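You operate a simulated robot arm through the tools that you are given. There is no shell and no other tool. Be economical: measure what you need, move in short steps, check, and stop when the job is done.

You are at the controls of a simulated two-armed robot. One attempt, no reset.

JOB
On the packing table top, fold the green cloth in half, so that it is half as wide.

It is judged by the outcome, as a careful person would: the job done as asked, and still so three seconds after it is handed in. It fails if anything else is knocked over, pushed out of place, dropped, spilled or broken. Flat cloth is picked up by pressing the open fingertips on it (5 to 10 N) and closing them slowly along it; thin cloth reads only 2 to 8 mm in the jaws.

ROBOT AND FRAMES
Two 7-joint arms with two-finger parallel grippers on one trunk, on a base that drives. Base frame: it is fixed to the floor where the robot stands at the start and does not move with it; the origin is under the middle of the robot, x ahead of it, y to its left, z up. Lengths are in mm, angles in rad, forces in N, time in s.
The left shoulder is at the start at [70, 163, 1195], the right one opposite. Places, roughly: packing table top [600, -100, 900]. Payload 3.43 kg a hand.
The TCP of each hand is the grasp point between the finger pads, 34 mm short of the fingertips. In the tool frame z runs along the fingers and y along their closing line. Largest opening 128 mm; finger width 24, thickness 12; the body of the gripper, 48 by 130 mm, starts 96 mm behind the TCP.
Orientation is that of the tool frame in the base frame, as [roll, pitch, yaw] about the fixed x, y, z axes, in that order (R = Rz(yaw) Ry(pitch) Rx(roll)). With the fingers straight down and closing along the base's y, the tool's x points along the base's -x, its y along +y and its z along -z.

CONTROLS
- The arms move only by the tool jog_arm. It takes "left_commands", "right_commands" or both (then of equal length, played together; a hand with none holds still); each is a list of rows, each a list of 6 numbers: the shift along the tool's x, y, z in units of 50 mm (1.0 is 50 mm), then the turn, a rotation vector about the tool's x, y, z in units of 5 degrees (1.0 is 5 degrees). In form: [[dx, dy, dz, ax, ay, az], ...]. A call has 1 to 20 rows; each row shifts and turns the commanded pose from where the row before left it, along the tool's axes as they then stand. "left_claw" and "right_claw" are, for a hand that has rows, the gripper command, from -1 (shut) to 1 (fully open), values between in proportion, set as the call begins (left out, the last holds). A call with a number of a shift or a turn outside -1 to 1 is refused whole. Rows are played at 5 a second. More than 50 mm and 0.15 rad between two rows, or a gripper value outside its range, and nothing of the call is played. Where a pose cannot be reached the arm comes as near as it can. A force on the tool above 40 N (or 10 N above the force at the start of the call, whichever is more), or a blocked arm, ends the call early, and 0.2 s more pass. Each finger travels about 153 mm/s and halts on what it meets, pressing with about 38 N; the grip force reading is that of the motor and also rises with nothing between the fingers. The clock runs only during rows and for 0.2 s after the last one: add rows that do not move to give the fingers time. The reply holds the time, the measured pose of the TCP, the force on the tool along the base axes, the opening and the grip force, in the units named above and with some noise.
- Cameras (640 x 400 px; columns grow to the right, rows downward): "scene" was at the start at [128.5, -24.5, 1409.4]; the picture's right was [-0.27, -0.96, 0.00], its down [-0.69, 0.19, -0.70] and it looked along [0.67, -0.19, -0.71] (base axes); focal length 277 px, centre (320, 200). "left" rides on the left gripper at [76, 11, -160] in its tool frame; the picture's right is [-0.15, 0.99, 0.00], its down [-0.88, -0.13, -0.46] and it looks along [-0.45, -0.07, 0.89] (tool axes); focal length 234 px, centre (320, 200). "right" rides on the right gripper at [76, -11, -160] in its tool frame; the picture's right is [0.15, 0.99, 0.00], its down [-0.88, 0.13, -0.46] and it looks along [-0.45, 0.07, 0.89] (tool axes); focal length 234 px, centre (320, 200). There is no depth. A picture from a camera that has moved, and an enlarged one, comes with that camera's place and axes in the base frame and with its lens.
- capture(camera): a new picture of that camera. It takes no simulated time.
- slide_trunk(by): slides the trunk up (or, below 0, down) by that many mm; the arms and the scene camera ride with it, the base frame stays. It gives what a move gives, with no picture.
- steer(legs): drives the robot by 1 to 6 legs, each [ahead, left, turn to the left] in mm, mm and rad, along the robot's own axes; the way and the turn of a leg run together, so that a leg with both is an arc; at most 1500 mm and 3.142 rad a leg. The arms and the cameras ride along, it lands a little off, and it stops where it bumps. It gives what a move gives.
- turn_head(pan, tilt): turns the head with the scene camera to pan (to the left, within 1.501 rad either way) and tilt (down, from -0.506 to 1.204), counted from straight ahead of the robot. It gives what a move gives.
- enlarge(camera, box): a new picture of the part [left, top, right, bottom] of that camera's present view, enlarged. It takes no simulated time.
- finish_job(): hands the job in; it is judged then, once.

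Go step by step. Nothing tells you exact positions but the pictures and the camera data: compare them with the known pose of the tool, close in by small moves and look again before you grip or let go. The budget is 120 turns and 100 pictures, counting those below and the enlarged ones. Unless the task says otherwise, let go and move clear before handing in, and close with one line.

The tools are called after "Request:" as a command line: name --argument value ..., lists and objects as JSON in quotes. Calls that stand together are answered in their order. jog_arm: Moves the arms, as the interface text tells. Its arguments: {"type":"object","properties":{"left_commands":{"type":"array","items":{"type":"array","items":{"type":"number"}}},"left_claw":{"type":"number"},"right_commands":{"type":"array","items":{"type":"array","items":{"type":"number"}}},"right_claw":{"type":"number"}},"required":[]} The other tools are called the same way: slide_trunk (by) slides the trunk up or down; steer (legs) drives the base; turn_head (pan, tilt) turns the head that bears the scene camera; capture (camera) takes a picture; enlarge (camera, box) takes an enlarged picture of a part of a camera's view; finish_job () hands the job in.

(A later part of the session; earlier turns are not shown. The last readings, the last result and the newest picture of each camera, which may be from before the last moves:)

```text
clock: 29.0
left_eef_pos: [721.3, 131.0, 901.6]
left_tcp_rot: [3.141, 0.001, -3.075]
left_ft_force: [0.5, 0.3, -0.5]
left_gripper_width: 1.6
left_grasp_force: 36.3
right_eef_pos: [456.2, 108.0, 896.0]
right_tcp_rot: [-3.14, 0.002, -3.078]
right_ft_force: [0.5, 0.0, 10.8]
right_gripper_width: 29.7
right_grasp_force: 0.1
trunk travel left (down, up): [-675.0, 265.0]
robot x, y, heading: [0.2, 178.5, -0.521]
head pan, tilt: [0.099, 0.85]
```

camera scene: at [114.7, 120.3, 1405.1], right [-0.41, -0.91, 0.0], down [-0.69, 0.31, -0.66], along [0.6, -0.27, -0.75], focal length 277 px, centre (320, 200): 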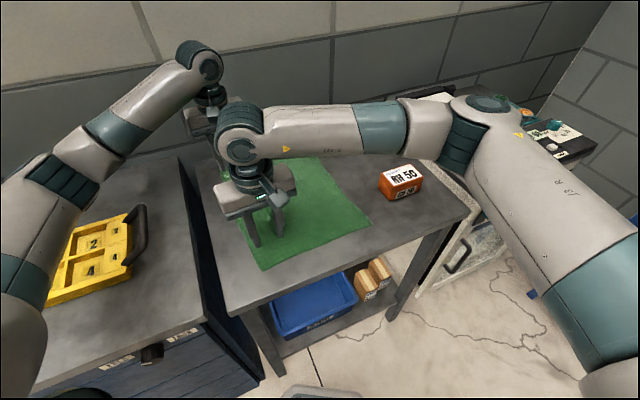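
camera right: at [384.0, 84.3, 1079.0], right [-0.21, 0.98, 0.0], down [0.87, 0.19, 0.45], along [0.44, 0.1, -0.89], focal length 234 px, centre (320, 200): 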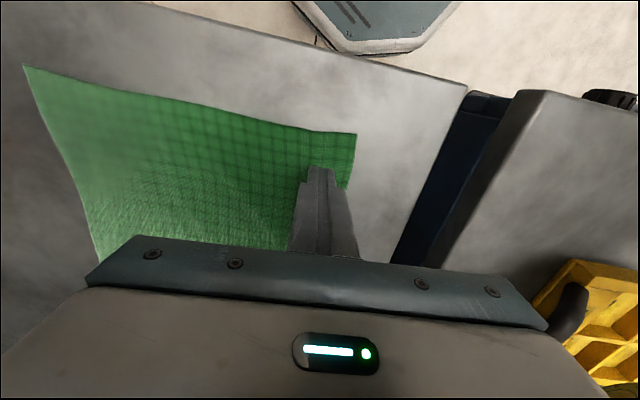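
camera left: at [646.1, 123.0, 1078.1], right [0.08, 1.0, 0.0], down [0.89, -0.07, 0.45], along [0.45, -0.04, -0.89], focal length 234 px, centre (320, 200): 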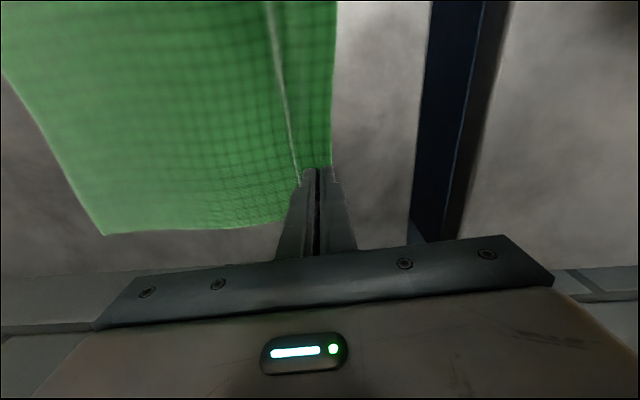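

Request:
jog_arm --right_commands '[[0, 0, 0, 0, 0, 0]]' --right_claw -0.62

Request:
jog_arm --right_commands '[[0, 0, 0, 0, 0, 0]]' --right_claw -0.71

Request:
jog_arm --right_commands '[[0, 0, 0, 0, 0, 0]]' --right_claw -0.8

Request:
enlarge --camera "right" --box '[220, 120, 460, 270]'

```text
clock: 29.4
left_eef_pos: [721.1, 131.5, 903.4]
left_tcp_rot: [3.141, -0.002, -3.075]
left_ft_force: [-0.5, 0.0, 0.0]
left_gripper_width: 1.5
left_grasp_force: 36.2
right_eef_pos: [456.3, 107.4, 894.8]
right_tcp_rot: [3.141, 0.001, -3.076]
right_ft_force: [1.3, 0.1, 14.2]
right_gripper_width: 23.3
right_grasp_force: 0.0
trunk travel left (down, up): [-675.0, 265.0]
robot x, y, heading: [-2.6, 177.4, -0.52]
head pan, tilt: [0.099, 0.85]
```

```text
clock: 29.8
left_eef_pos: [721.6, 131.8, 901.4]
left_tcp_rot: [-3.141, 0.002, -3.073]
left_ft_force: [-0.6, 0.0, 0.3]
left_gripper_width: 1.5
left_grasp_force: 36.9
right_eef_pos: [455.7, 107.6, 895.0]
right_tcp_rot: [3.141, 0.002, -3.076]
right_ft_force: [1.3, -0.9, 15.7]
right_gripper_width: 17.7
right_grasp_force: 0.0
trunk travel left (down, up): [-675.0, 265.0]
robot x, y, heading: [-2.8, 180.6, -0.522]
head pan, tilt: [0.099, 0.85]
```

```text
clock: 30.2
left_eef_pos: [721.5, 130.5, 901.7]
left_tcp_rot: [-3.141, 0.002, -3.076]
left_ft_force: [0.3, -0.8, 1.1]
left_gripper_width: 2.0
left_grasp_force: 36.7
right_eef_pos: [455.8, 107.5, 896.3]
right_tcp_rot: [-3.141, 0.001, -3.074]
right_ft_force: [0.0, -1.2, 16.7]
right_gripper_width: 11.8
right_grasp_force: 0.0
trunk travel left (down, up): [-675.0, 265.0]
robot x, y, heading: [-0.4, 179.8, -0.519]
head pan, tilt: [0.099, 0.85]
```

```text
2.67 times, centred on (340, 195) of right
camera zoom: at [382.1, 91.2, 1055.0], right [-0.21, 0.98, 0.0], down [0.87, 0.19, 0.46], along [0.45, 0.1, -0.89], focal length 624 px, centre (267, 213)
```

zoom: 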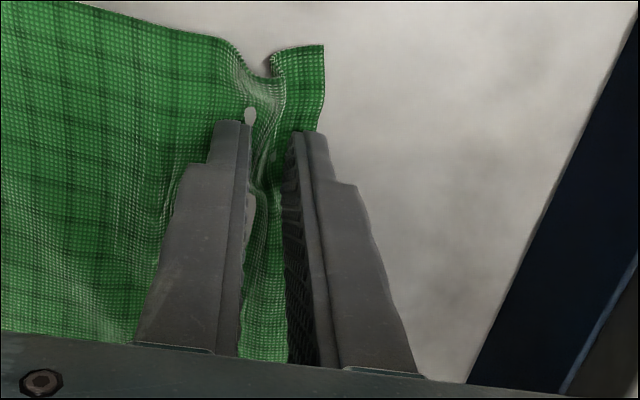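

Now a ridge has formed in the right hand. I close it fully while easing the press, then lift both hands inward a little to test the grip.

Request:
jog_arm --right_commands '[[0, 0, -0.04, 0, 0, 0], [0, 0, 0, 0, 0, 0], [0, 0, 0, 0, 0, 0]]' --right_claw -1

Request:
jog_arm --left_commands '[[0, -0.1, -0.2, 0, 0, 0], [0, -0.1, -0.3, 0, 0, 0], [0, 0, 0, 0, 0, 0]]' --right_commands '[[0, -0.1, -0.2, 0, 0, 0], [0, -0.1, -0.3, 0, 0, 0], [0, 0, 0, 0, 0, 0]]'

Request:
capture --camera "left"

Request:
capture --camera "right"

```text
clock: 31.0
left_eef_pos: [721.7, 130.9, 901.4]
left_tcp_rot: [-3.141, -0.001, -3.075]
left_ft_force: [0.2, 0.4, 0.4]
left_gripper_width: 1.8
left_grasp_force: 36.2
right_eef_pos: [455.1, 108.3, 896.2]
right_tcp_rot: [3.141, -0.002, -3.076]
right_ft_force: [0.4, 0.0, -0.2]
right_gripper_width: 1.8
right_grasp_force: 36.6
trunk travel left (down, up): [-675.0, 265.0]
robot x, y, heading: [0.7, 179.5, -0.521]
head pan, tilt: [0.099, 0.85]
```

```text
clock: 31.8
left_eef_pos: [723.5, 120.4, 926.8]
left_tcp_rot: [3.141, 0.0, -3.075]
left_ft_force: [-0.1, 0.6, -0.1]
left_gripper_width: 1.7
left_grasp_force: 36.8
right_eef_pos: [456.6, 97.8, 922.4]
right_tcp_rot: [3.141, 0.001, -3.074]
right_ft_force: [0.5, 0.0, 0.3]
right_gripper_width: 1.9
right_grasp_force: 36.6
trunk travel left (down, up): [-675.0, 265.0]
robot x, y, heading: [3.8, 180.2, -0.518]
head pan, tilt: [0.099, 0.85]
```

```text
70 pictures are left
camera left: at [645.9, 127.8, 1085.9], right [0.08, 1.0, 0.0], down [0.89, -0.07, 0.46], along [0.45, -0.04, -0.89], focal length 234 px, centre (320, 200)
```

left: 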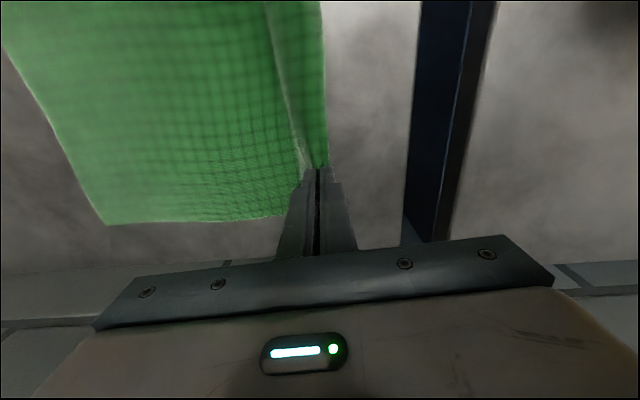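

```text
69 pictures are left
camera right: at [384.2, 81.3, 1081.6], right [-0.21, 0.98, 0.0], down [0.87, 0.19, 0.46], along [0.45, 0.1, -0.89], focal length 234 px, centre (320, 200)
```

right: 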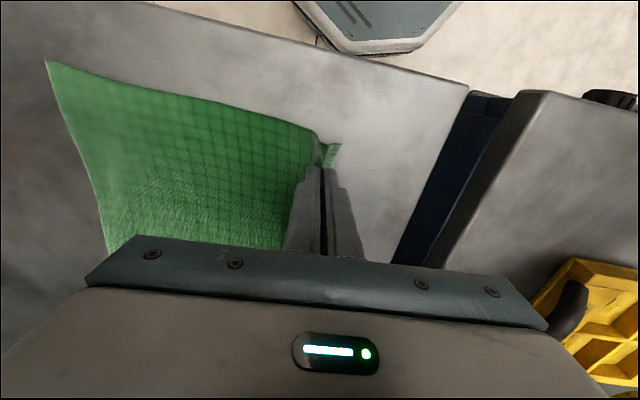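

Both hands hold the edge (1.7 and 1.9 mm). I start the first half of the fold: an arc up and over toward the right edge, slowly.

Request:
jog_arm --left_commands '[[0, -0.17, -0.37, 0, 0, 0], [0, -0.17, -0.37, 0, 0, 0], [0, -0.2, -0.2, 0, 0, 0], [0, -0.2, -0.2, 0, 0, 0], [0, -0.25, -0.15, 0, 0, 0], [0, -0.25, -0.15, 0, 0, 0], [0, -0.3, -0.08, 0, 0, 0], [0, -0.3, -0.08, 0, 0, 0], [0, -0.3, 0, 0, 0, 0], [0, -0.3, 0, 0, 0, 0], [0, 0, 0, 0, 0, 0]]' --right_commands '[[0, -0.17, -0.37, 0, 0, 0], [0, -0.17, -0.37, 0, 0, 0], [0, -0.2, -0.2, 0, 0, 0], [0, -0.2, -0.2, 0, 0, 0], [0, -0.25, -0.15, 0, 0, 0], [0, -0.25, -0.15, 0, 0, 0], [0, -0.3, -0.08, 0, 0, 0], [0, -0.3, -0.08, 0, 0, 0], [0, -0.3, 0, 0, 0, 0], [0, -0.3, 0, 0, 0, 0], [0, 0, 0, 0, 0, 0]]'

Request:
capture --camera "scene"

Request:
capture --camera "right"

Request:
capture --camera "left"

```text
clock: 34.2
left_eef_pos: [730.4, 0.0, 1006.1]
left_tcp_rot: [-3.141, 0.0, -3.076]
left_ft_force: [-1.0, 0.5, -0.2]
left_gripper_width: 1.8
left_grasp_force: 36.4
right_eef_pos: [465.4, -23.2, 1002.4]
right_tcp_rot: [3.141, 0.0, -3.076]
right_ft_force: [0.1, 0.2, 0.7]
right_gripper_width: 1.5
right_grasp_force: 36.9
trunk travel left (down, up): [-675.0, 265.0]
robot x, y, heading: [1.2, 178.1, -0.517]
head pan, tilt: [0.099, 0.85]
```

```text
68 pictures are left
camera scene: at [115.5, 121.3, 1405.0], right [-0.41, -0.91, 0.0], down [-0.69, 0.31, -0.66], along [0.6, -0.27, -0.75], focal length 277 px, centre (320, 200)
```

scene: 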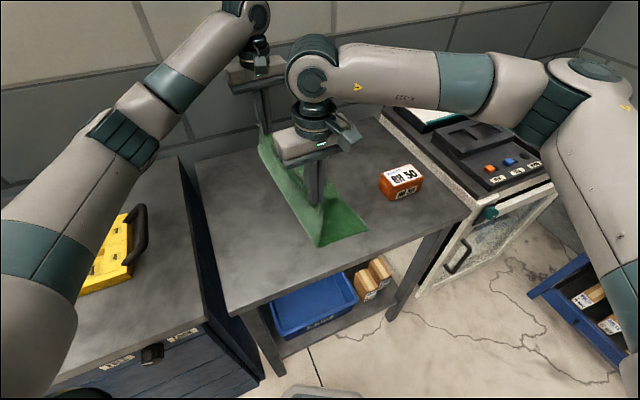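

```text
67 pictures are left
camera right: at [391.9, -39.9, 1161.4], right [-0.21, 0.98, 0.0], down [0.87, 0.19, 0.46], along [0.44, 0.1, -0.89], focal length 234 px, centre (320, 200)
```

right: 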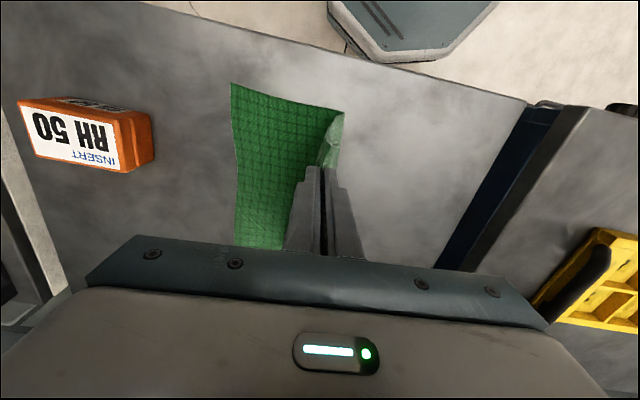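

```text
66 pictures are left
camera left: at [653.7, 7.4, 1166.4], right [0.08, 1.0, 0.0], down [0.89, -0.07, 0.46], along [0.45, -0.04, -0.89], focal length 234 px, centre (320, 200)
```

left: 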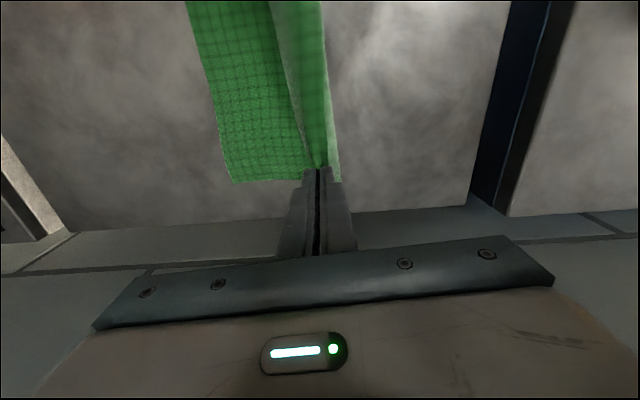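

The fold is going well: the cloth stands up along its middle and the right half has barely moved. I carry on with the second half of the arc down to the right edge (y about -130 far, -136 near).

Request:
jog_arm --left_commands '[[0, -0.3, 0.06, 0, 0, 0], [0, -0.3, 0.06, 0, 0, 0], [0, -0.3, 0.14, 0, 0, 0], [0, -0.3, 0.14, 0, 0, 0], [0, -0.25, 0.22, 0, 0, 0], [0, -0.25, 0.22, 0, 0, 0], [0, -0.2, 0.28, 0, 0, 0], [0, -0.2, 0.28, 0, 0, 0], [0, 0, 0, 0, 0, 0]]' --right_commands '[[0, -0.25, 0.06, 0, 0, 0], [0, -0.25, 0.06, 0, 0, 0], [0, -0.25, 0.14, 0, 0, 0], [0, -0.25, 0.14, 0, 0, 0], [0, -0.205, 0.22, 0, 0, 0], [0, -0.205, 0.22, 0, 0, 0], [0, -0.165, 0.28, 0, 0, 0], [0, -0.165, 0.28, 0, 0, 0], [0, 0, 0, 0, 0, 0]]'

Request:
capture --camera "scene"

Request:
capture --camera "right"

Request:
capture --camera "left"

```text
clock: 36.2
left_eef_pos: [738.0, -105.0, 937.1]
left_tcp_rot: [3.141, 0.0, -3.074]
left_ft_force: [-1.0, 0.4, 0.3]
left_gripper_width: 1.6
left_grasp_force: 36.7
right_eef_pos: [471.3, -108.7, 931.1]
right_tcp_rot: [3.141, -0.001, -3.075]
right_ft_force: [0.3, 0.7, -0.7]
right_gripper_width: 1.8
right_grasp_force: 36.3
trunk travel left (down, up): [-675.0, 265.0]
robot x, y, heading: [3.6, 182.9, -0.522]
head pan, tilt: [0.099, 0.85]
```

```text
65 pictures are left
camera scene: at [115.2, 120.9, 1405.1], right [-0.41, -0.91, 0.0], down [-0.69, 0.31, -0.66], along [0.6, -0.27, -0.75], focal length 277 px, centre (320, 200)
```

scene: 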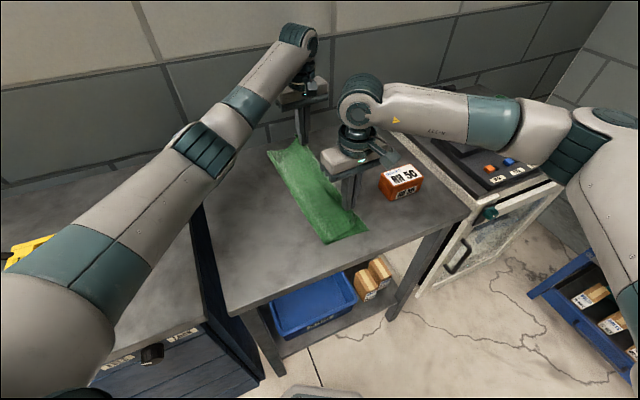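

```text
64 pictures are left
camera right: at [397.8, -126.7, 1091.5], right [-0.21, 0.98, 0.0], down [0.87, 0.19, 0.46], along [0.45, 0.1, -0.89], focal length 234 px, centre (320, 200)
```

right: 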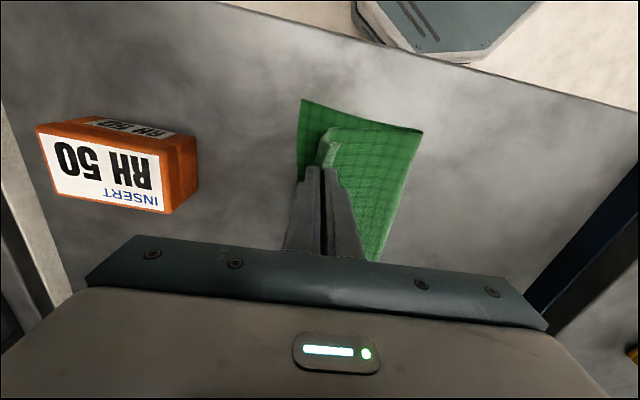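

```text
63 pictures are left
camera left: at [660.1, -97.6, 1095.8], right [0.08, 1.0, 0.0], down [0.89, -0.07, 0.46], along [0.45, -0.04, -0.89], focal length 234 px, centre (320, 200)
```

left: 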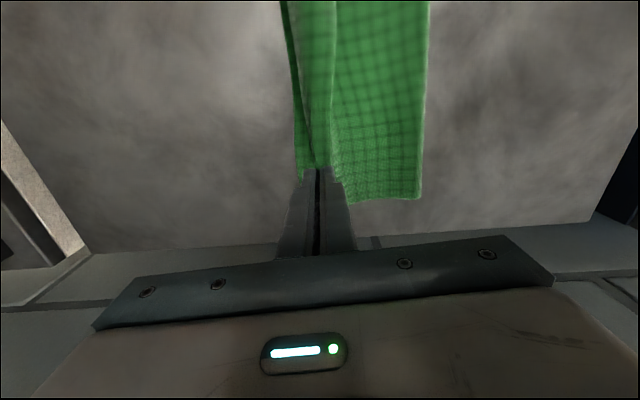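

The far half is nearly over. I set the last stretch down so the held edge meets the lower right edge, with tips about 8 mm above the table.

Request:
jog_arm --left_commands '[[0, -0.15, 0.2, 0, 0, 0], [0, -0.15, 0.2, 0, 0, 0], [0, -0.1, 0.24, 0, 0, 0], [0, 0, 0, 0, 0, 0], [0, 0, 0, 0, 0, 0]]' --right_commands '[[0, -0.15, 0.2, 0, 0, 0], [0, -0.15, 0.2, 0, 0, 0], [0, -0.1, 0.14, 0, 0, 0], [0, 0, 0, 0, 0, 0], [0, 0, 0, 0, 0, 0]]'

Request:
capture --camera "right"

Request:
capture --camera "left"

```text
clock: 37.4
left_eef_pos: [739.4, -124.9, 904.8]
left_tcp_rot: [3.14, 0.001, -3.074]
left_ft_force: [-0.4, 0.3, 0.6]
left_gripper_width: 1.8
left_grasp_force: 36.4
right_eef_pos: [473.2, -129.9, 905.3]
right_tcp_rot: [3.141, 0.002, -3.074]
right_ft_force: [0.8, 0.2, -0.1]
right_gripper_width: 2.0
right_grasp_force: 36.5
trunk travel left (down, up): [-675.0, 265.0]
robot x, y, heading: [1.3, 181.0, -0.522]
head pan, tilt: [0.099, 0.85]
```

```text
62 pictures are left
camera right: at [398.9, -146.9, 1064.4], right [-0.21, 0.98, 0.0], down [0.87, 0.19, 0.46], along [0.45, 0.1, -0.89], focal length 234 px, centre (320, 200)
```

right: 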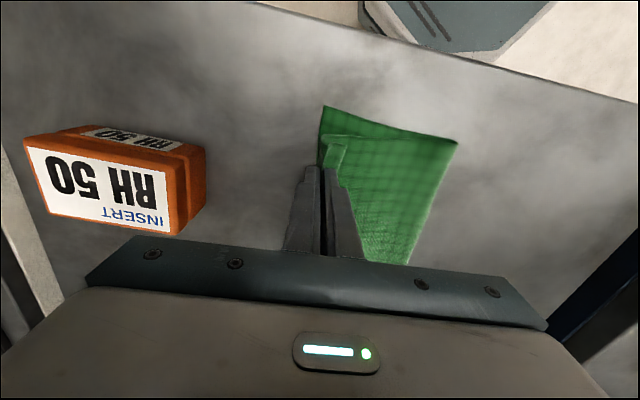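

```text
61 pictures are left
camera left: at [661.7, -118.2, 1064.1], right [0.08, 1.0, 0.0], down [0.89, -0.07, 0.46], along [0.45, -0.04, -0.89], focal length 234 px, centre (320, 200)
```

left: 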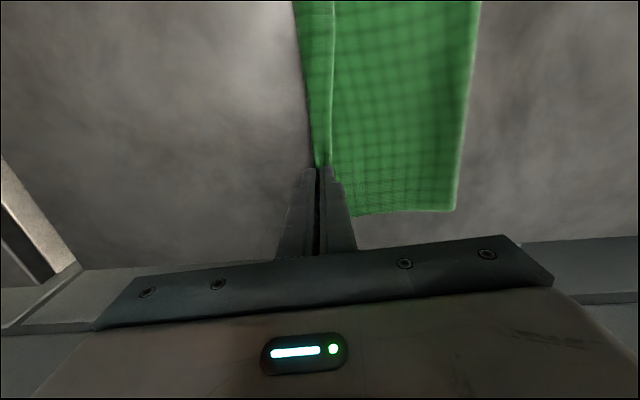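

Request:
enlarge --camera "right" --box '[260, 80, 500, 230]'

Request:
enlarge --camera "left" --box '[240, 0, 500, 220]'

Request:
enlarge --camera "scene" --box '[230, 100, 430, 260]'

```text
2.67 times, centred on (380, 155) of right
camera zoom: at [398.9, -146.9, 1064.4], right [-0.21, 0.98, 0.0], down [0.87, 0.19, 0.46], along [0.45, 0.1, -0.89], focal length 624 px, centre (160, 320)
```

zoom: 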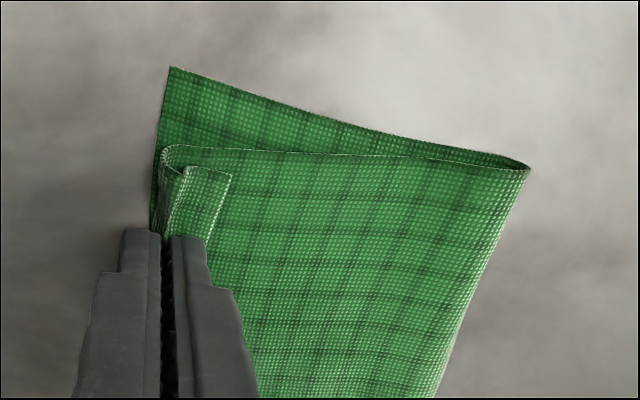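

```text
1.82 times, centred on (370, 110) of left
camera zoom: at [661.7, -118.2, 1064.1], right [0.08, 1.0, 0.0], down [0.89, -0.07, 0.46], along [0.45, -0.04, -0.89], focal length 426 px, centre (229, 364)
```

zoom: 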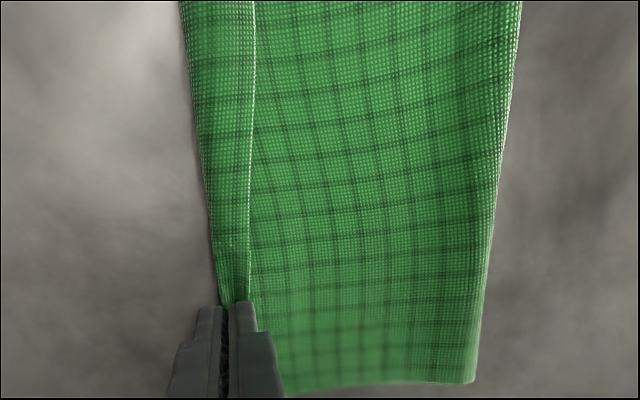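

```text
2.50 times, centred on (330, 180) of scene
camera zoom: at [115.3, 120.1, 1405.0], right [-0.41, -0.91, 0.0], down [-0.69, 0.31, -0.66], along [0.6, -0.27, -0.75], focal length 692 px, centre (295, 250)
```

zoom: 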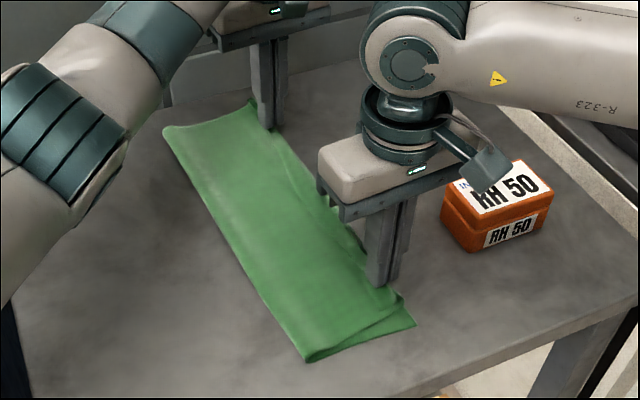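

The fold is nearly there, but the narrow strip past the pinch is turned back on top, and the near corner of the top layer sits about 20 mm too far in. I shift both hands 14 mm toward the robot and 10 mm back left, then let go gently and see how it relaxes.

Request:
jog_arm --left_commands '[[0.14, 0.1, 0, 0, 0, 0], [0.14, 0.1, 0, 0, 0, 0], [0, 0, 0, 0, 0, 0]]' --right_commands '[[0.14, 0.1, 0, 0, 0, 0], [0.14, 0.1, 0, 0, 0, 0], [0, 0, 0, 0, 0, 0]]'

Request:
jog_arm --left_commands '[[0, 0, 0, 0, 0, 0], [0, 0, 0, 0, 0, 0]]' --right_commands '[[0, 0, 0, 0, 0, 0], [0, 0, 0, 0, 0, 0]]' --left_claw -0.7 --right_claw -0.7

Request:
jog_arm --left_commands '[[0, 0, -0.3, 0, 0, 0], [0, 0, -0.6, 0, 0, 0], [0, 0, -0.8, 0, 0, 0], [0, 0, -0.8, 0, 0, 0], [0, 0, 0, 0, 0, 0]]' --right_commands '[[0, 0, -0.3, 0, 0, 0], [0, 0, -0.6, 0, 0, 0], [0, 0, -0.8, 0, 0, 0], [0, 0, -0.8, 0, 0, 0], [0, 0, 0, 0, 0, 0]]'

Request:
capture --camera "right"

Request:
capture --camera "left"

Request:
enlarge --camera "scene" --box '[230, 100, 430, 260]'

```text
clock: 38.2
left_eef_pos: [725.5, -116.9, 904.7]
left_tcp_rot: [-3.14, -0.002, -3.075]
left_ft_force: [0.0, -0.8, -0.9]
left_gripper_width: 1.9
left_grasp_force: 36.4
right_eef_pos: [457.1, -122.5, 904.0]
right_tcp_rot: [-3.141, 0.0, -3.075]
right_ft_force: [0.2, 0.9, 0.0]
right_gripper_width: 1.7
right_grasp_force: 36.9
trunk travel left (down, up): [-675.0, 265.0]
robot x, y, heading: [-2.0, 176.4, -0.522]
head pan, tilt: [0.099, 0.85]
```

```text
clock: 38.8
left_eef_pos: [724.9, -114.2, 904.7]
left_tcp_rot: [-3.141, -0.001, -3.075]
left_ft_force: [-0.4, -0.1, 0.4]
left_gripper_width: 19.3
left_grasp_force: 0.1
right_eef_pos: [457.5, -120.8, 903.8]
right_tcp_rot: [3.14, 0.0, -3.075]
right_ft_force: [-0.2, 0.1, -0.5]
right_gripper_width: 19.1
right_grasp_force: 0.1
trunk travel left (down, up): [-675.0, 265.0]
robot x, y, heading: [-4.0, 180.4, -0.52]
head pan, tilt: [0.099, 0.85]
```

```text
clock: 40.0
left_eef_pos: [725.5, -115.7, 1030.2]
left_tcp_rot: [3.14, -0.001, -3.075]
left_ft_force: [0.5, -0.2, -0.5]
left_gripper_width: 19.3
left_grasp_force: 0.0
right_eef_pos: [458.2, -122.3, 1029.2]
right_tcp_rot: [3.14, -0.001, -3.077]
right_ft_force: [0.4, -0.3, -0.1]
right_gripper_width: 19.2
right_grasp_force: 0.0
trunk travel left (down, up): [-675.0, 265.0]
robot x, y, heading: [1.2, 183.1, -0.523]
head pan, tilt: [0.099, 0.85]
```

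```text
57 pictures are left
camera right: at [384.7, -138.5, 1188.9], right [-0.21, 0.98, 0.0], down [0.87, 0.19, 0.45], along [0.44, 0.1, -0.89], focal length 234 px, centre (320, 200)
```

right: 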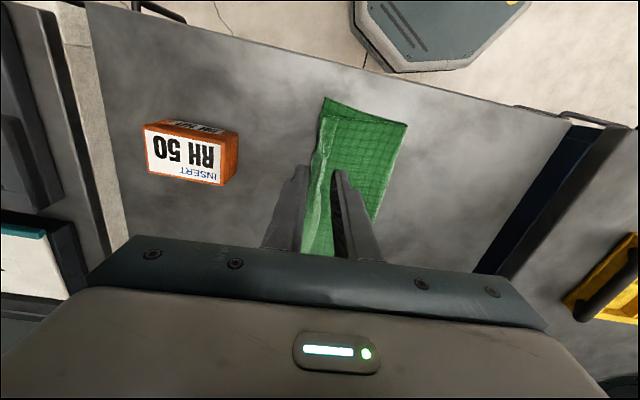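

```text
56 pictures are left
camera left: at [648.4, -109.5, 1189.2], right [0.08, 1.0, 0.0], down [0.89, -0.07, 0.45], along [0.45, -0.04, -0.89], focal length 234 px, centre (320, 200)
```

left: 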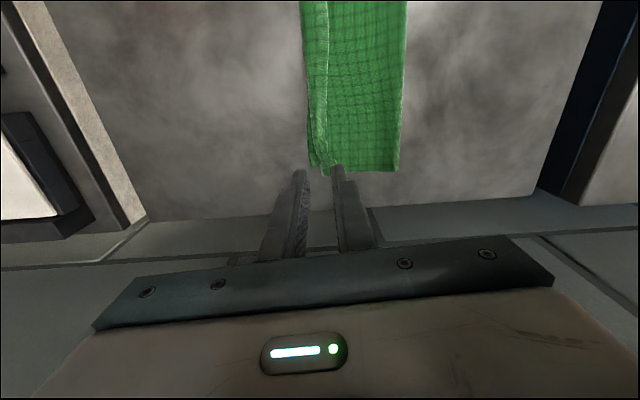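

```text
2.50 times, centred on (330, 180) of scene
camera zoom: at [116.1, 119.5, 1404.9], right [-0.41, -0.91, 0.0], down [-0.69, 0.31, -0.66], along [0.6, -0.27, -0.75], focal length 692 px, centre (295, 250)
```

zoom: 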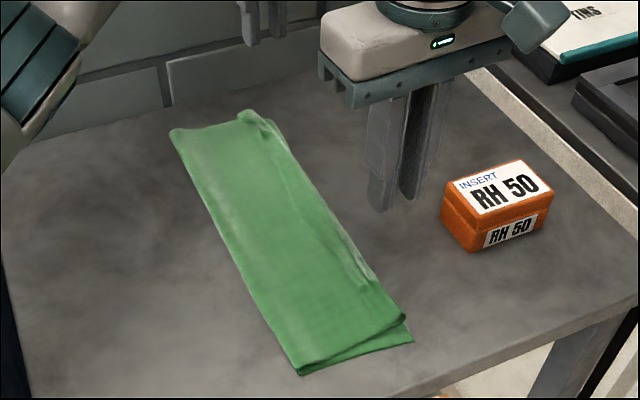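

The cloth is now folded to about half its width, lying flat with the box untouched. I look closer at the loose edge for a turned-back strip.

Request:
enlarge --camera "right" --box '[290, 80, 430, 270]'

Request:
enlarge --camera "left" --box '[280, 0, 430, 190]'

Request:
enlarge --camera "scene" --box '[300, 130, 410, 260]'

```text
2.11 times, centred on (360, 175) of right
camera zoom: at [384.7, -138.5, 1188.9], right [-0.21, 0.98, 0.0], down [0.87, 0.19, 0.45], along [0.44, 0.1, -0.89], focal length 493 px, centre (236, 253)
```

zoom: 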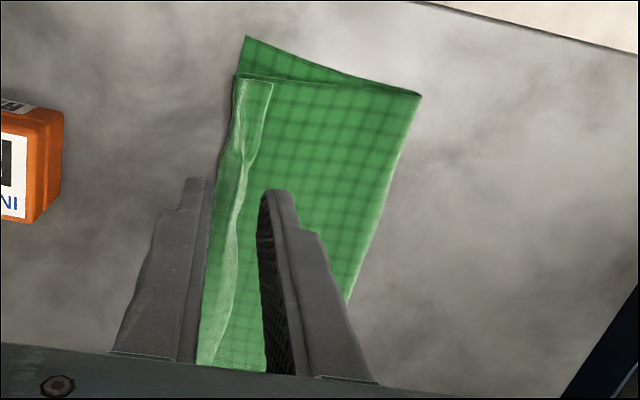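

```text
2.11 times, centred on (355, 95) of left
camera zoom: at [648.4, -109.5, 1189.2], right [0.08, 1.0, 0.0], down [0.89, -0.07, 0.45], along [0.45, -0.04, -0.89], focal length 493 px, centre (246, 421)
```

zoom: 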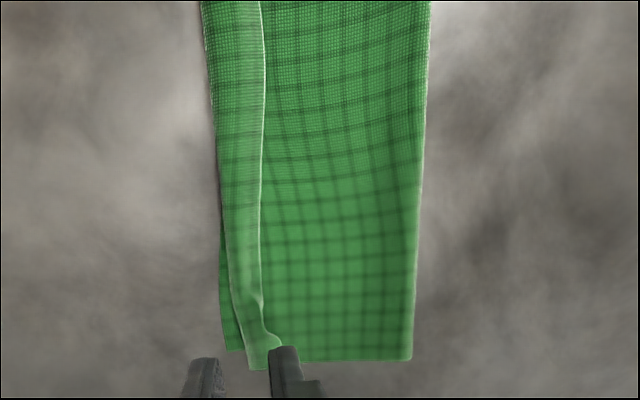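

```text
3.08 times, centred on (355, 195) of scene
camera zoom: at [116.1, 119.5, 1404.9], right [-0.41, -0.91, 0.0], down [-0.69, 0.31, -0.66], along [0.6, -0.27, -0.75], focal length 852 px, centre (212, 215)
```

zoom: 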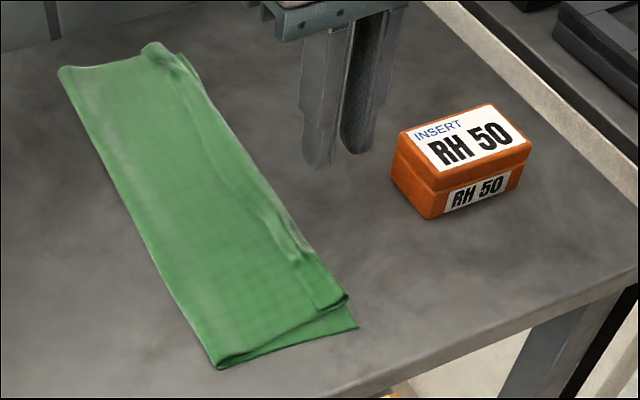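

The fold is good, but a strip about 20 mm wide along the loose edge is turned back on top. I'll turn both hands a quarter turn and open them, giving four fingertips along the edge, and use them as a light rake to flip that strip outward.

Request:
jog_arm --left_commands '[[0.54, 0.84, 0, 0, 0, 0], [0, 0, 0, 0, 0, 1], [0, 0, 0, 0, 0, 1], [0, 0, 0, 0, 0, 1], [0, 0, 0, 0, 0, 1], [0, 0, 0, 0, 0, 1], [0, 0, 0, 0, 0, 1], [0, 0, 0, 0, 0, 1], [0, 0, 0, 0, 0, 1], [0, 0, 0, 0, 0, 1], [0, 0, 0, 0, 0, 1], [0, 0, 0, 0, 0, 1], [0, 0, 0, 0, 0, 1], [0, 0, 0, 0, 0, 1], [0, 0, 0, 0, 0, 1], [0, 0, 0, 0, 0, 1], [0, 0, 0, 0, 0, 1], [0, 0, 0, 0, 0, 1], [0, 0, 0, 0, 0, 1], [0, 0, 0, 0, 0, 0]]' --right_commands '[[-0.99, 0.74, 0, 0, 0, 0], [0, 0, 0, 0, 0, 1], [0, 0, 0, 0, 0, 1], [0, 0, 0, 0, 0, 1], [0, 0, 0, 0, 0, 1], [0, 0, 0, 0, 0, 1], [0, 0, 0, 0, 0, 1], [0, 0, 0, 0, 0, 1], [0, 0, 0, 0, 0, 1], [0, 0, 0, 0, 0, 1], [0, 0, 0, 0, 0, 1], [0, 0, 0, 0, 0, 1], [0, 0, 0, 0, 0, 1], [0, 0, 0, 0, 0, 1], [0, 0, 0, 0, 0, 1], [0, 0, 0, 0, 0, 1], [0, 0, 0, 0, 0, 1], [0, 0, 0, 0, 0, 1], [0, 0, 0, 0, 0, 1], [0, 0, 0, 0, 0, 0]]'

Request:
capture --camera "scene"

Request:
capture --camera "left"

Request:
capture --camera "right"

```text
refused: row 1 steps farther than a row can; nothing moved
```

```text
51 pictures are left
camera scene: at [116.1, 119.5, 1404.9], right [-0.41, -0.91, 0.0], down [-0.69, 0.31, -0.66], along [0.6, -0.27, -0.75], focal length 277 px, centre (320, 200)
```

scene: 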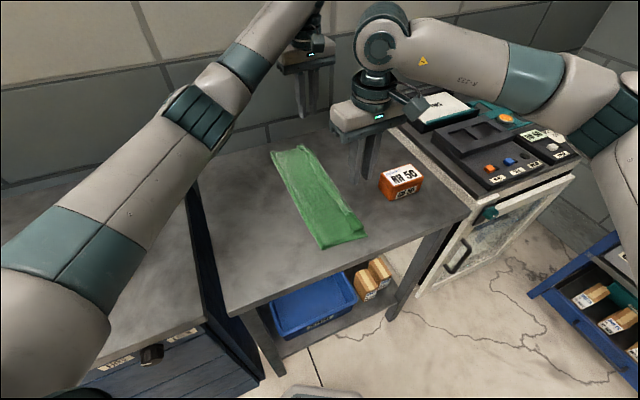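

```text
50 pictures are left
camera left: at [648.4, -109.5, 1189.2], right [0.08, 1.0, 0.0], down [0.89, -0.07, 0.45], along [0.45, -0.04, -0.89], focal length 234 px, centre (320, 200)
```

left: 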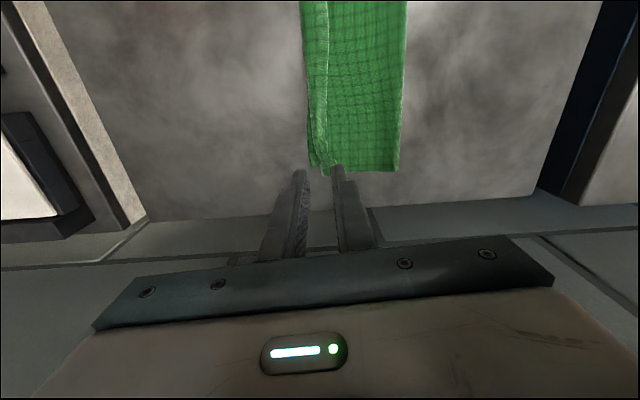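

```text
49 pictures are left
camera right: at [384.7, -138.5, 1188.9], right [-0.21, 0.98, 0.0], down [0.87, 0.19, 0.45], along [0.44, 0.1, -0.89], focal length 234 px, centre (320, 200)
```

right: 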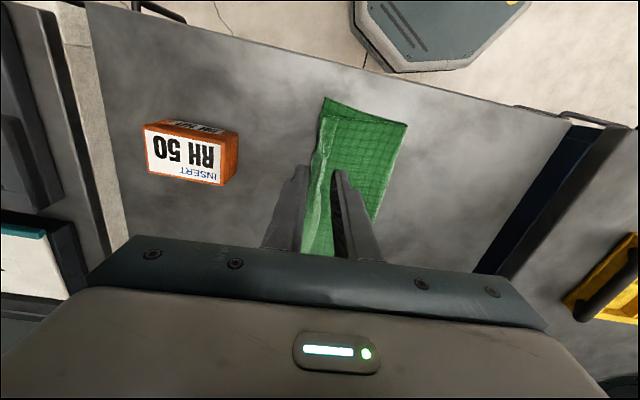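

That first step was longer than a row allows, so I split it.

Request:
jog_arm --left_commands '[[0.27, 0.42, 0, 0, 0, 0], [0.27, 0.42, 0, 0, 0, 1], [0, 0, 0, 0, 0, 1], [0, 0, 0, 0, 0, 1], [0, 0, 0, 0, 0, 1], [0, 0, 0, 0, 0, 1], [0, 0, 0, 0, 0, 1], [0, 0, 0, 0, 0, 1], [0, 0, 0, 0, 0, 1], [0, 0, 0, 0, 0, 1], [0, 0, 0, 0, 0, 1], [0, 0, 0, 0, 0, 1], [0, 0, 0, 0, 0, 1], [0, 0, 0, 0, 0, 1], [0, 0, 0, 0, 0, 1], [0, 0, 0, 0, 0, 1], [0, 0, 0, 0, 0, 1], [0, 0, 0, 0, 0, 1], [0, 0, 0, 0, 0, 1], [0, 0, 0, 0, 0, 0]]' --right_commands '[[-0.5, 0.37, 0, 0, 0, 0], [-0.5, 0.37, 0, 0, 0, 1], [0, 0, 0, 0, 0, 1], [0, 0, 0, 0, 0, 1], [0, 0, 0, 0, 0, 1], [0, 0, 0, 0, 0, 1], [0, 0, 0, 0, 0, 1], [0, 0, 0, 0, 0, 1], [0, 0, 0, 0, 0, 1], [0, 0, 0, 0, 0, 1], [0, 0, 0, 0, 0, 1], [0, 0, 0, 0, 0, 1], [0, 0, 0, 0, 0, 1], [0, 0, 0, 0, 0, 1], [0, 0, 0, 0, 0, 1], [0, 0, 0, 0, 0, 1], [0, 0, 0, 0, 0, 1], [0, 0, 0, 0, 0, 1], [0, 0, 0, 0, 0, 1], [0, 0, 0, 0, 0, 0]]'

Request:
capture --camera "scene"

Request:
capture --camera "left"

Request:
capture --camera "right"

```text
clock: 44.2
left_eef_pos: [695.8, -75.3, 1029.2]
left_tcp_rot: [-3.14, 0.002, 1.635]
left_ft_force: [1.1, 0.2, -1.2]
left_gripper_width: 19.1
left_grasp_force: 0.1
right_eef_pos: [504.3, -81.3, 1029.7]
right_tcp_rot: [-3.142, 0.0, 1.637]
right_ft_force: [-0.3, 0.2, 0.6]
right_gripper_width: 19.4
right_grasp_force: 0.0
trunk travel left (down, up): [-675.0, 265.0]
robot x, y, heading: [2.6, 183.0, -0.527]
head pan, tilt: [0.099, 0.85]
```

```text
48 pictures are left
camera scene: at [115.3, 120.2, 1405.0], right [-0.41, -0.91, 0.0], down [-0.69, 0.31, -0.66], along [0.6, -0.27, -0.75], focal length 277 px, centre (320, 200)
```

scene: 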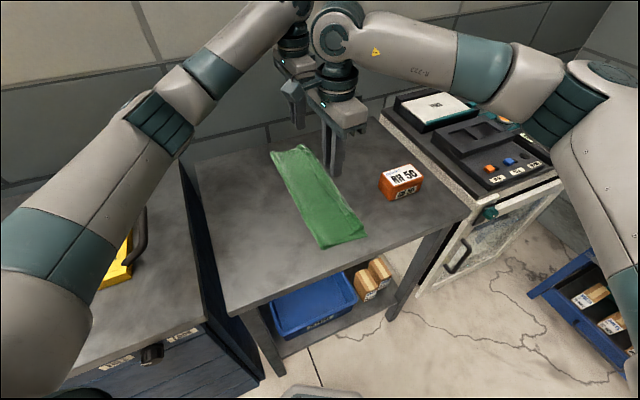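

```text
47 pictures are left
camera left: at [700.2, 1.1, 1189.0], right [1.0, -0.08, 0.0], down [-0.07, -0.89, 0.46], along [-0.04, -0.45, -0.89], focal length 234 px, centre (320, 200)
```

left: 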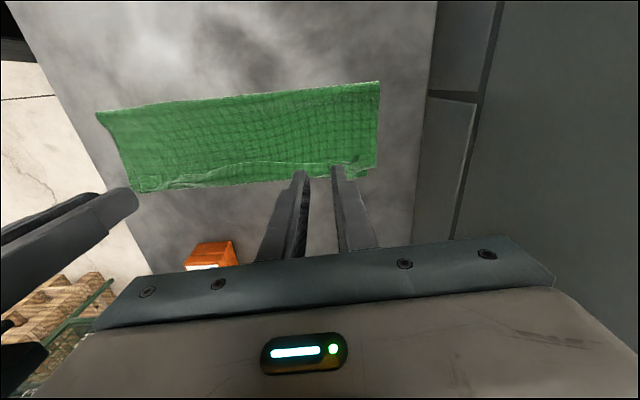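

```text
46 pictures are left
camera right: at [490.5, -6.6, 1189.6], right [0.98, 0.21, 0.0], down [0.19, -0.87, 0.46], along [0.1, -0.45, -0.89], focal length 234 px, centre (320, 200)
```

right: 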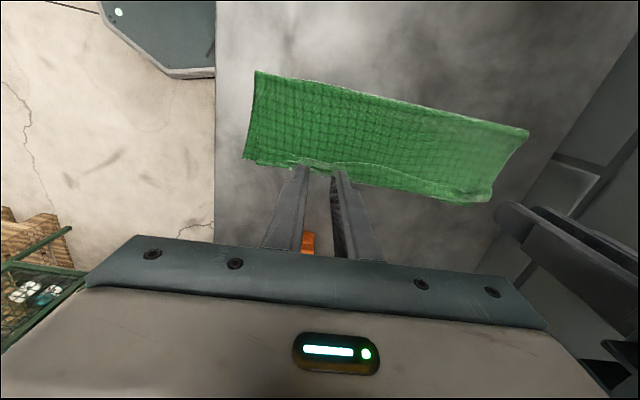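

Request:
enlarge --camera "left" --box '[80, 60, 400, 220]'

Request:
enlarge --camera "right" --box '[230, 50, 540, 220]'

```text
2.00 times, centred on (240, 140) of left
camera zoom: at [700.2, 1.1, 1189.0], right [1.0, -0.08, 0.0], down [-0.07, -0.89, 0.46], along [-0.04, -0.45, -0.89], focal length 468 px, centre (480, 320)
```

zoom: 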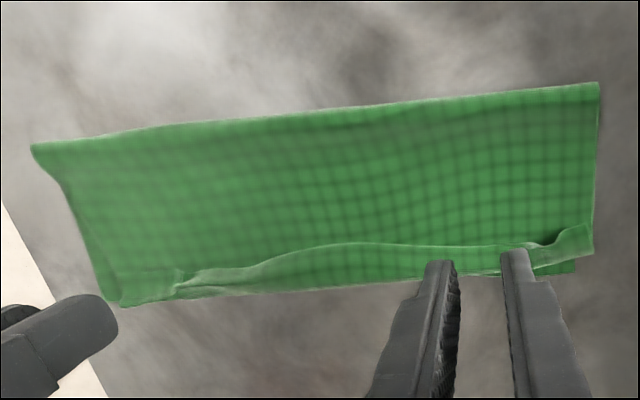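

```text
2.06 times, centred on (385, 135) of right
camera zoom: at [490.5, -6.6, 1189.6], right [0.98, 0.21, 0.0], down [0.19, -0.87, 0.46], along [0.1, -0.45, -0.89], focal length 483 px, centre (186, 334)
```

zoom: 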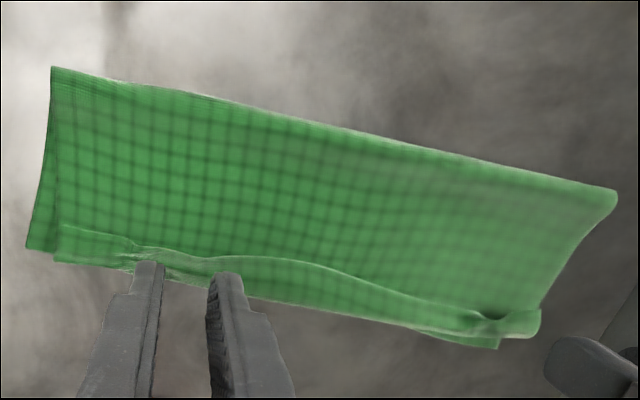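

The turned-back strip runs the whole edge, its free edge near y = -100. I open both hands and lower the four tips just inside it.

Request:
jog_arm --left_commands '[[0.1, 0, 0.5, 0, 0, 0], [0, 0, 0.5, 0, 0, 0], [0, 0, 0.5, 0, 0, 0], [0, 0, 0.5, 0, 0, 0], [0, 0, 0.4, 0, 0, 0], [0, 0, 0, 0, 0, 0]]' --right_commands '[[0.1, 0, 0.5, 0, 0, 0], [0, 0, 0.5, 0, 0, 0], [0, 0, 0.5, 0, 0, 0], [0, 0, 0.5, 0, 0, 0], [0, 0, 0.4, 0, 0, 0], [0, 0, 0, 0, 0, 0]]' --left_claw 1 --right_claw 1

Request:
jog_arm --left_commands '[[0, 0, 0.1, 0, 0, 0], [0, 0, 0.06, 0, 0, 0], [0, 0, 0, 0, 0, 0]]' --right_commands '[[0, 0, 0.1, 0, 0, 0], [0, 0, 0.06, 0, 0, 0], [0, 0, 0, 0, 0, 0]]'

Request:
capture --camera "left"

Request:
capture --camera "right"

```text
clock: 45.6
left_eef_pos: [694.2, -71.2, 908.7]
left_tcp_rot: [-3.141, 0.0, 1.638]
left_ft_force: [-0.9, 0.3, 0.0]
left_gripper_width: 127.9
left_grasp_force: 0.0
right_eef_pos: [504.8, -75.9, 910.6]
right_tcp_rot: [-3.141, 0.0, 1.635]
right_ft_force: [1.1, -0.2, -1.9]
right_gripper_width: 128.1
right_grasp_force: 0.0
trunk travel left (down, up): [-675.0, 265.0]
robot x, y, heading: [-1.2, 181.0, -0.522]
head pan, tilt: [0.099, 0.85]
```

```text
clock: 46.4
left_eef_pos: [693.0, -70.7, 901.1]
left_tcp_rot: [3.141, 0.001, 1.637]
left_ft_force: [0.3, -0.6, 0.5]
left_gripper_width: 128.0
left_grasp_force: 0.0
right_eef_pos: [505.8, -75.9, 902.1]
right_tcp_rot: [-3.141, 0.0, 1.637]
right_ft_force: [0.6, -0.6, 0.1]
right_gripper_width: 128.1
right_grasp_force: 0.0
trunk travel left (down, up): [-675.0, 265.0]
robot x, y, heading: [-2.6, 178.3, -0.525]
head pan, tilt: [0.099, 0.85]
```

```text
43 pictures are left
camera left: at [699.5, 5.9, 1060.5], right [1.0, -0.08, 0.0], down [-0.07, -0.89, 0.46], along [-0.04, -0.45, -0.89], focal length 234 px, centre (320, 200)
```

left: 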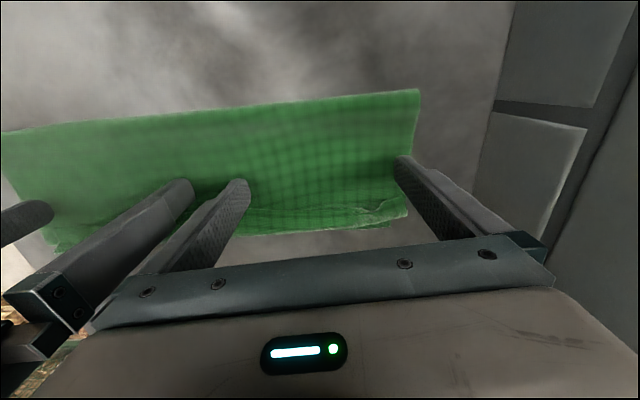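

```text
42 pictures are left
camera right: at [490.1, -1.6, 1061.5], right [0.98, 0.21, 0.0], down [0.19, -0.87, 0.46], along [0.1, -0.45, -0.89], focal length 234 px, centre (320, 200)
```

right: 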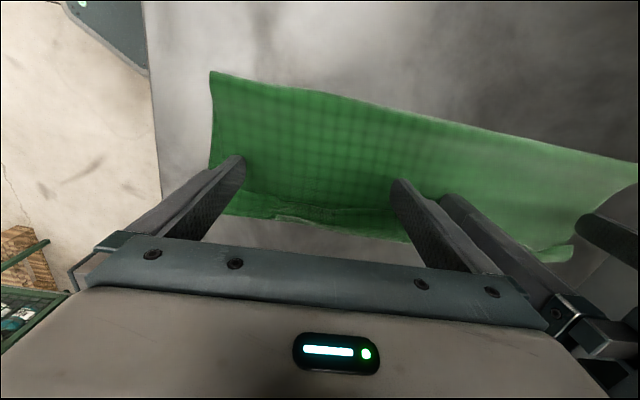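

Request:
jog_arm --left_commands '[[0, 0, 0.03, 0, 0, 0], [0, 0, 0.03, 0, 0, 0], [0, 0, 0, 0, 0, 0]]' --right_commands '[[0, 0, 0.03, 0, 0, 0], [0, 0, 0.03, 0, 0, 0], [0, 0, 0, 0, 0, 0]]' --left_claw 0.85

Request:
jog_arm --left_commands '[[0, 0, 0.02, 0, 0, 0], [0, 0, 0, 0, 0, 0]]' --right_commands '[[0, 0, 0.03, 0, 0, 0], [0, 0, 0, 0, 0, 0]]'

```text
clock: 47.2
left_eef_pos: [694.2, -71.0, 899.0]
left_tcp_rot: [-3.141, 0.001, 1.637]
left_ft_force: [-0.1, 0.8, -0.4]
left_gripper_width: 118.5
left_grasp_force: 0.0
right_eef_pos: [503.2, -76.9, 897.5]
right_tcp_rot: [3.141, 0.0, 1.639]
right_ft_force: [0.1, 1.1, -0.6]
right_gripper_width: 127.9
right_grasp_force: 0.1
trunk travel left (down, up): [-675.0, 265.0]
robot x, y, heading: [2.2, 177.5, -0.52]
head pan, tilt: [0.099, 0.85]
```

```text
clock: 47.8
left_eef_pos: [693.8, -71.1, 896.7]
left_tcp_rot: [-3.14, -0.002, 1.636]
left_ft_force: [0.3, -0.2, -0.8]
left_gripper_width: 118.4
left_grasp_force: 0.0
right_eef_pos: [504.5, -77.2, 897.5]
right_tcp_rot: [3.141, 0.0, 1.637]
right_ft_force: [0.8, 0.7, 0.2]
right_gripper_width: 128.0
right_grasp_force: 0.1
trunk travel left (down, up): [-675.0, 265.0]
robot x, y, heading: [-3.4, 179.8, -0.518]
head pan, tilt: [0.099, 0.85]
```

The tips hover right at the top layer. I rake slowly outward (to -y) by 25 mm and look.

Request:
jog_arm --left_commands '[[-0.1, 0, 0.02, 0, 0, 0], [-0.1, 0, 0, 0, 0, 0], [-0.1, 0, 0, 0, 0, 0], [-0.1, 0, 0, 0, 0, 0], [-0.1, 0, 0, 0, 0, 0], [-0.1, 0, 0, 0, 0, 0], [0, 0, 0, 0, 0, 0]]' --right_commands '[[-0.1, 0, 0.02, 0, 0, 0], [-0.1, 0, 0, 0, 0, 0], [-0.1, 0, 0, 0, 0, 0], [-0.1, 0, 0, 0, 0, 0], [-0.1, 0, 0, 0, 0, 0], [-0.1, 0, 0, 0, 0, 0], [0, 0, 0, 0, 0, 0]]'

Request:
capture --camera "left"

Request:
capture --camera "right"

```text
clock: 49.4
left_eef_pos: [696.8, -101.1, 897.0]
left_tcp_rot: [-3.14, 0.001, 1.637]
left_ft_force: [0.8, 0.2, 0.6]
left_gripper_width: 118.2
left_grasp_force: 0.0
right_eef_pos: [505.9, -105.3, 896.3]
right_tcp_rot: [-3.141, 0.0, 1.638]
right_ft_force: [-0.5, 0.4, 3.1]
right_gripper_width: 128.1
right_grasp_force: 0.0
trunk travel left (down, up): [-675.0, 265.0]
robot x, y, heading: [0.4, 182.4, -0.521]
head pan, tilt: [0.099, 0.85]
```

```text
41 pictures are left
camera left: at [701.7, -23.8, 1056.2], right [1.0, -0.08, 0.0], down [-0.07, -0.89, 0.46], along [-0.04, -0.45, -0.89], focal length 234 px, centre (320, 200)
```

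left: 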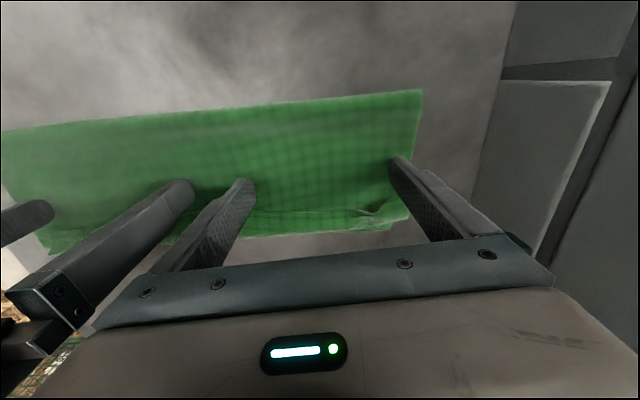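

```text
40 pictures are left
camera right: at [491.6, -31.5, 1056.0], right [0.98, 0.21, 0.0], down [0.19, -0.87, 0.46], along [0.1, -0.45, -0.89], focal length 234 px, centre (320, 200)
```

right: 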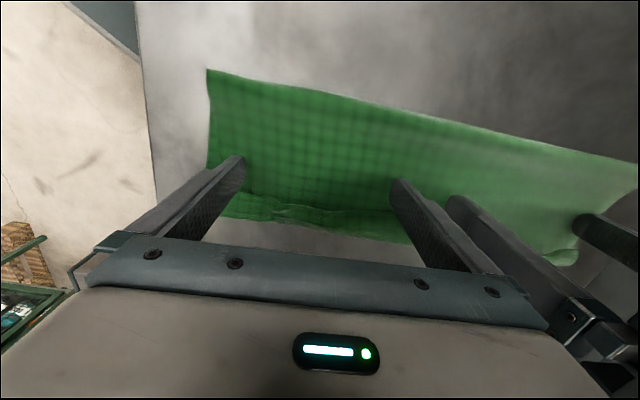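

Request:
capture --camera "scene"

Request:
enlarge --camera "right" --box '[200, 60, 460, 260]'

```text
39 pictures are left
camera scene: at [115.0, 120.7, 1405.0], right [-0.41, -0.91, 0.0], down [-0.69, 0.31, -0.66], along [0.6, -0.27, -0.75], focal length 277 px, centre (320, 200)
```

scene: 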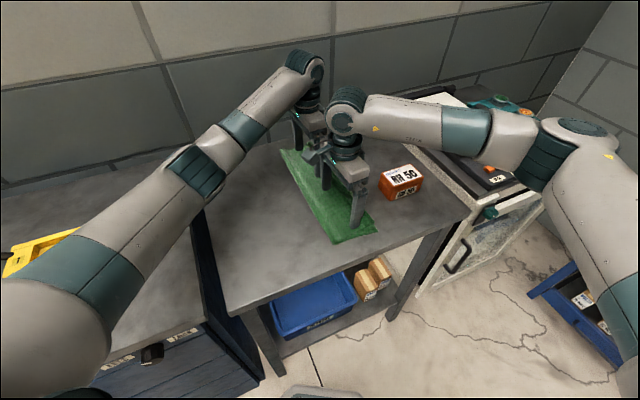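

```text
2.00 times, centred on (330, 160) of right
camera zoom: at [491.6, -31.5, 1056.0], right [0.98, 0.21, 0.0], down [0.19, -0.87, 0.46], along [0.1, -0.45, -0.89], focal length 468 px, centre (300, 280)
```

zoom: 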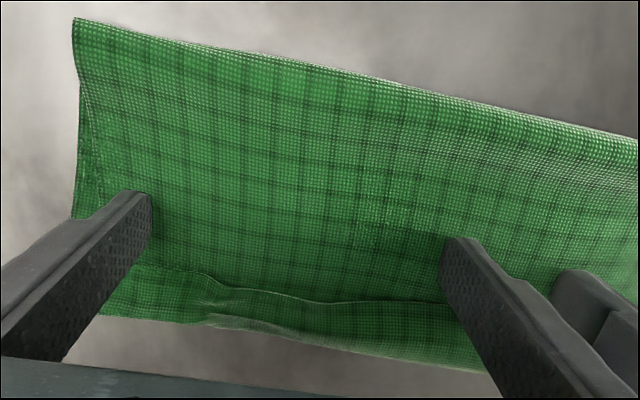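

The light contact slid the whole folded cloth about 25 mm instead of flipping the strip; it stayed flat and is clear of the box. This time the left hand holds the cloth down at the far half while the right hand alone rakes the near half.

Request:
jog_arm --left_commands '[[0, 0, 0.02, 0, 0, 0], [0, 0, 0.02, 0, 0, 0], [0, 0, 0.02, 0, 0, 0], [0, 0, 0, 0, 0, 0]]' --right_commands '[[0, 0, -0.02, 0, 0, 0], [0, 0, 0, 0, 0, 0], [0, 0, 0, 0, 0, 0], [0, 0, 0, 0, 0, 0]]'

```text
clock: 50.4
left_eef_pos: [695.9, -100.6, 896.1]
left_tcp_rot: [3.137, 0.002, 1.638]
left_ft_force: [3.1, 0.3, 15.5]
left_gripper_width: 118.3
left_grasp_force: 0.0
right_eef_pos: [504.9, -106.5, 898.0]
right_tcp_rot: [-3.141, -0.001, 1.637]
right_ft_force: [0.1, 0.8, -0.1]
right_gripper_width: 127.8
right_grasp_force: 0.1
trunk travel left (down, up): [-675.0, 265.0]
robot x, y, heading: [-0.3, 178.5, -0.518]
head pan, tilt: [0.099, 0.85]
```

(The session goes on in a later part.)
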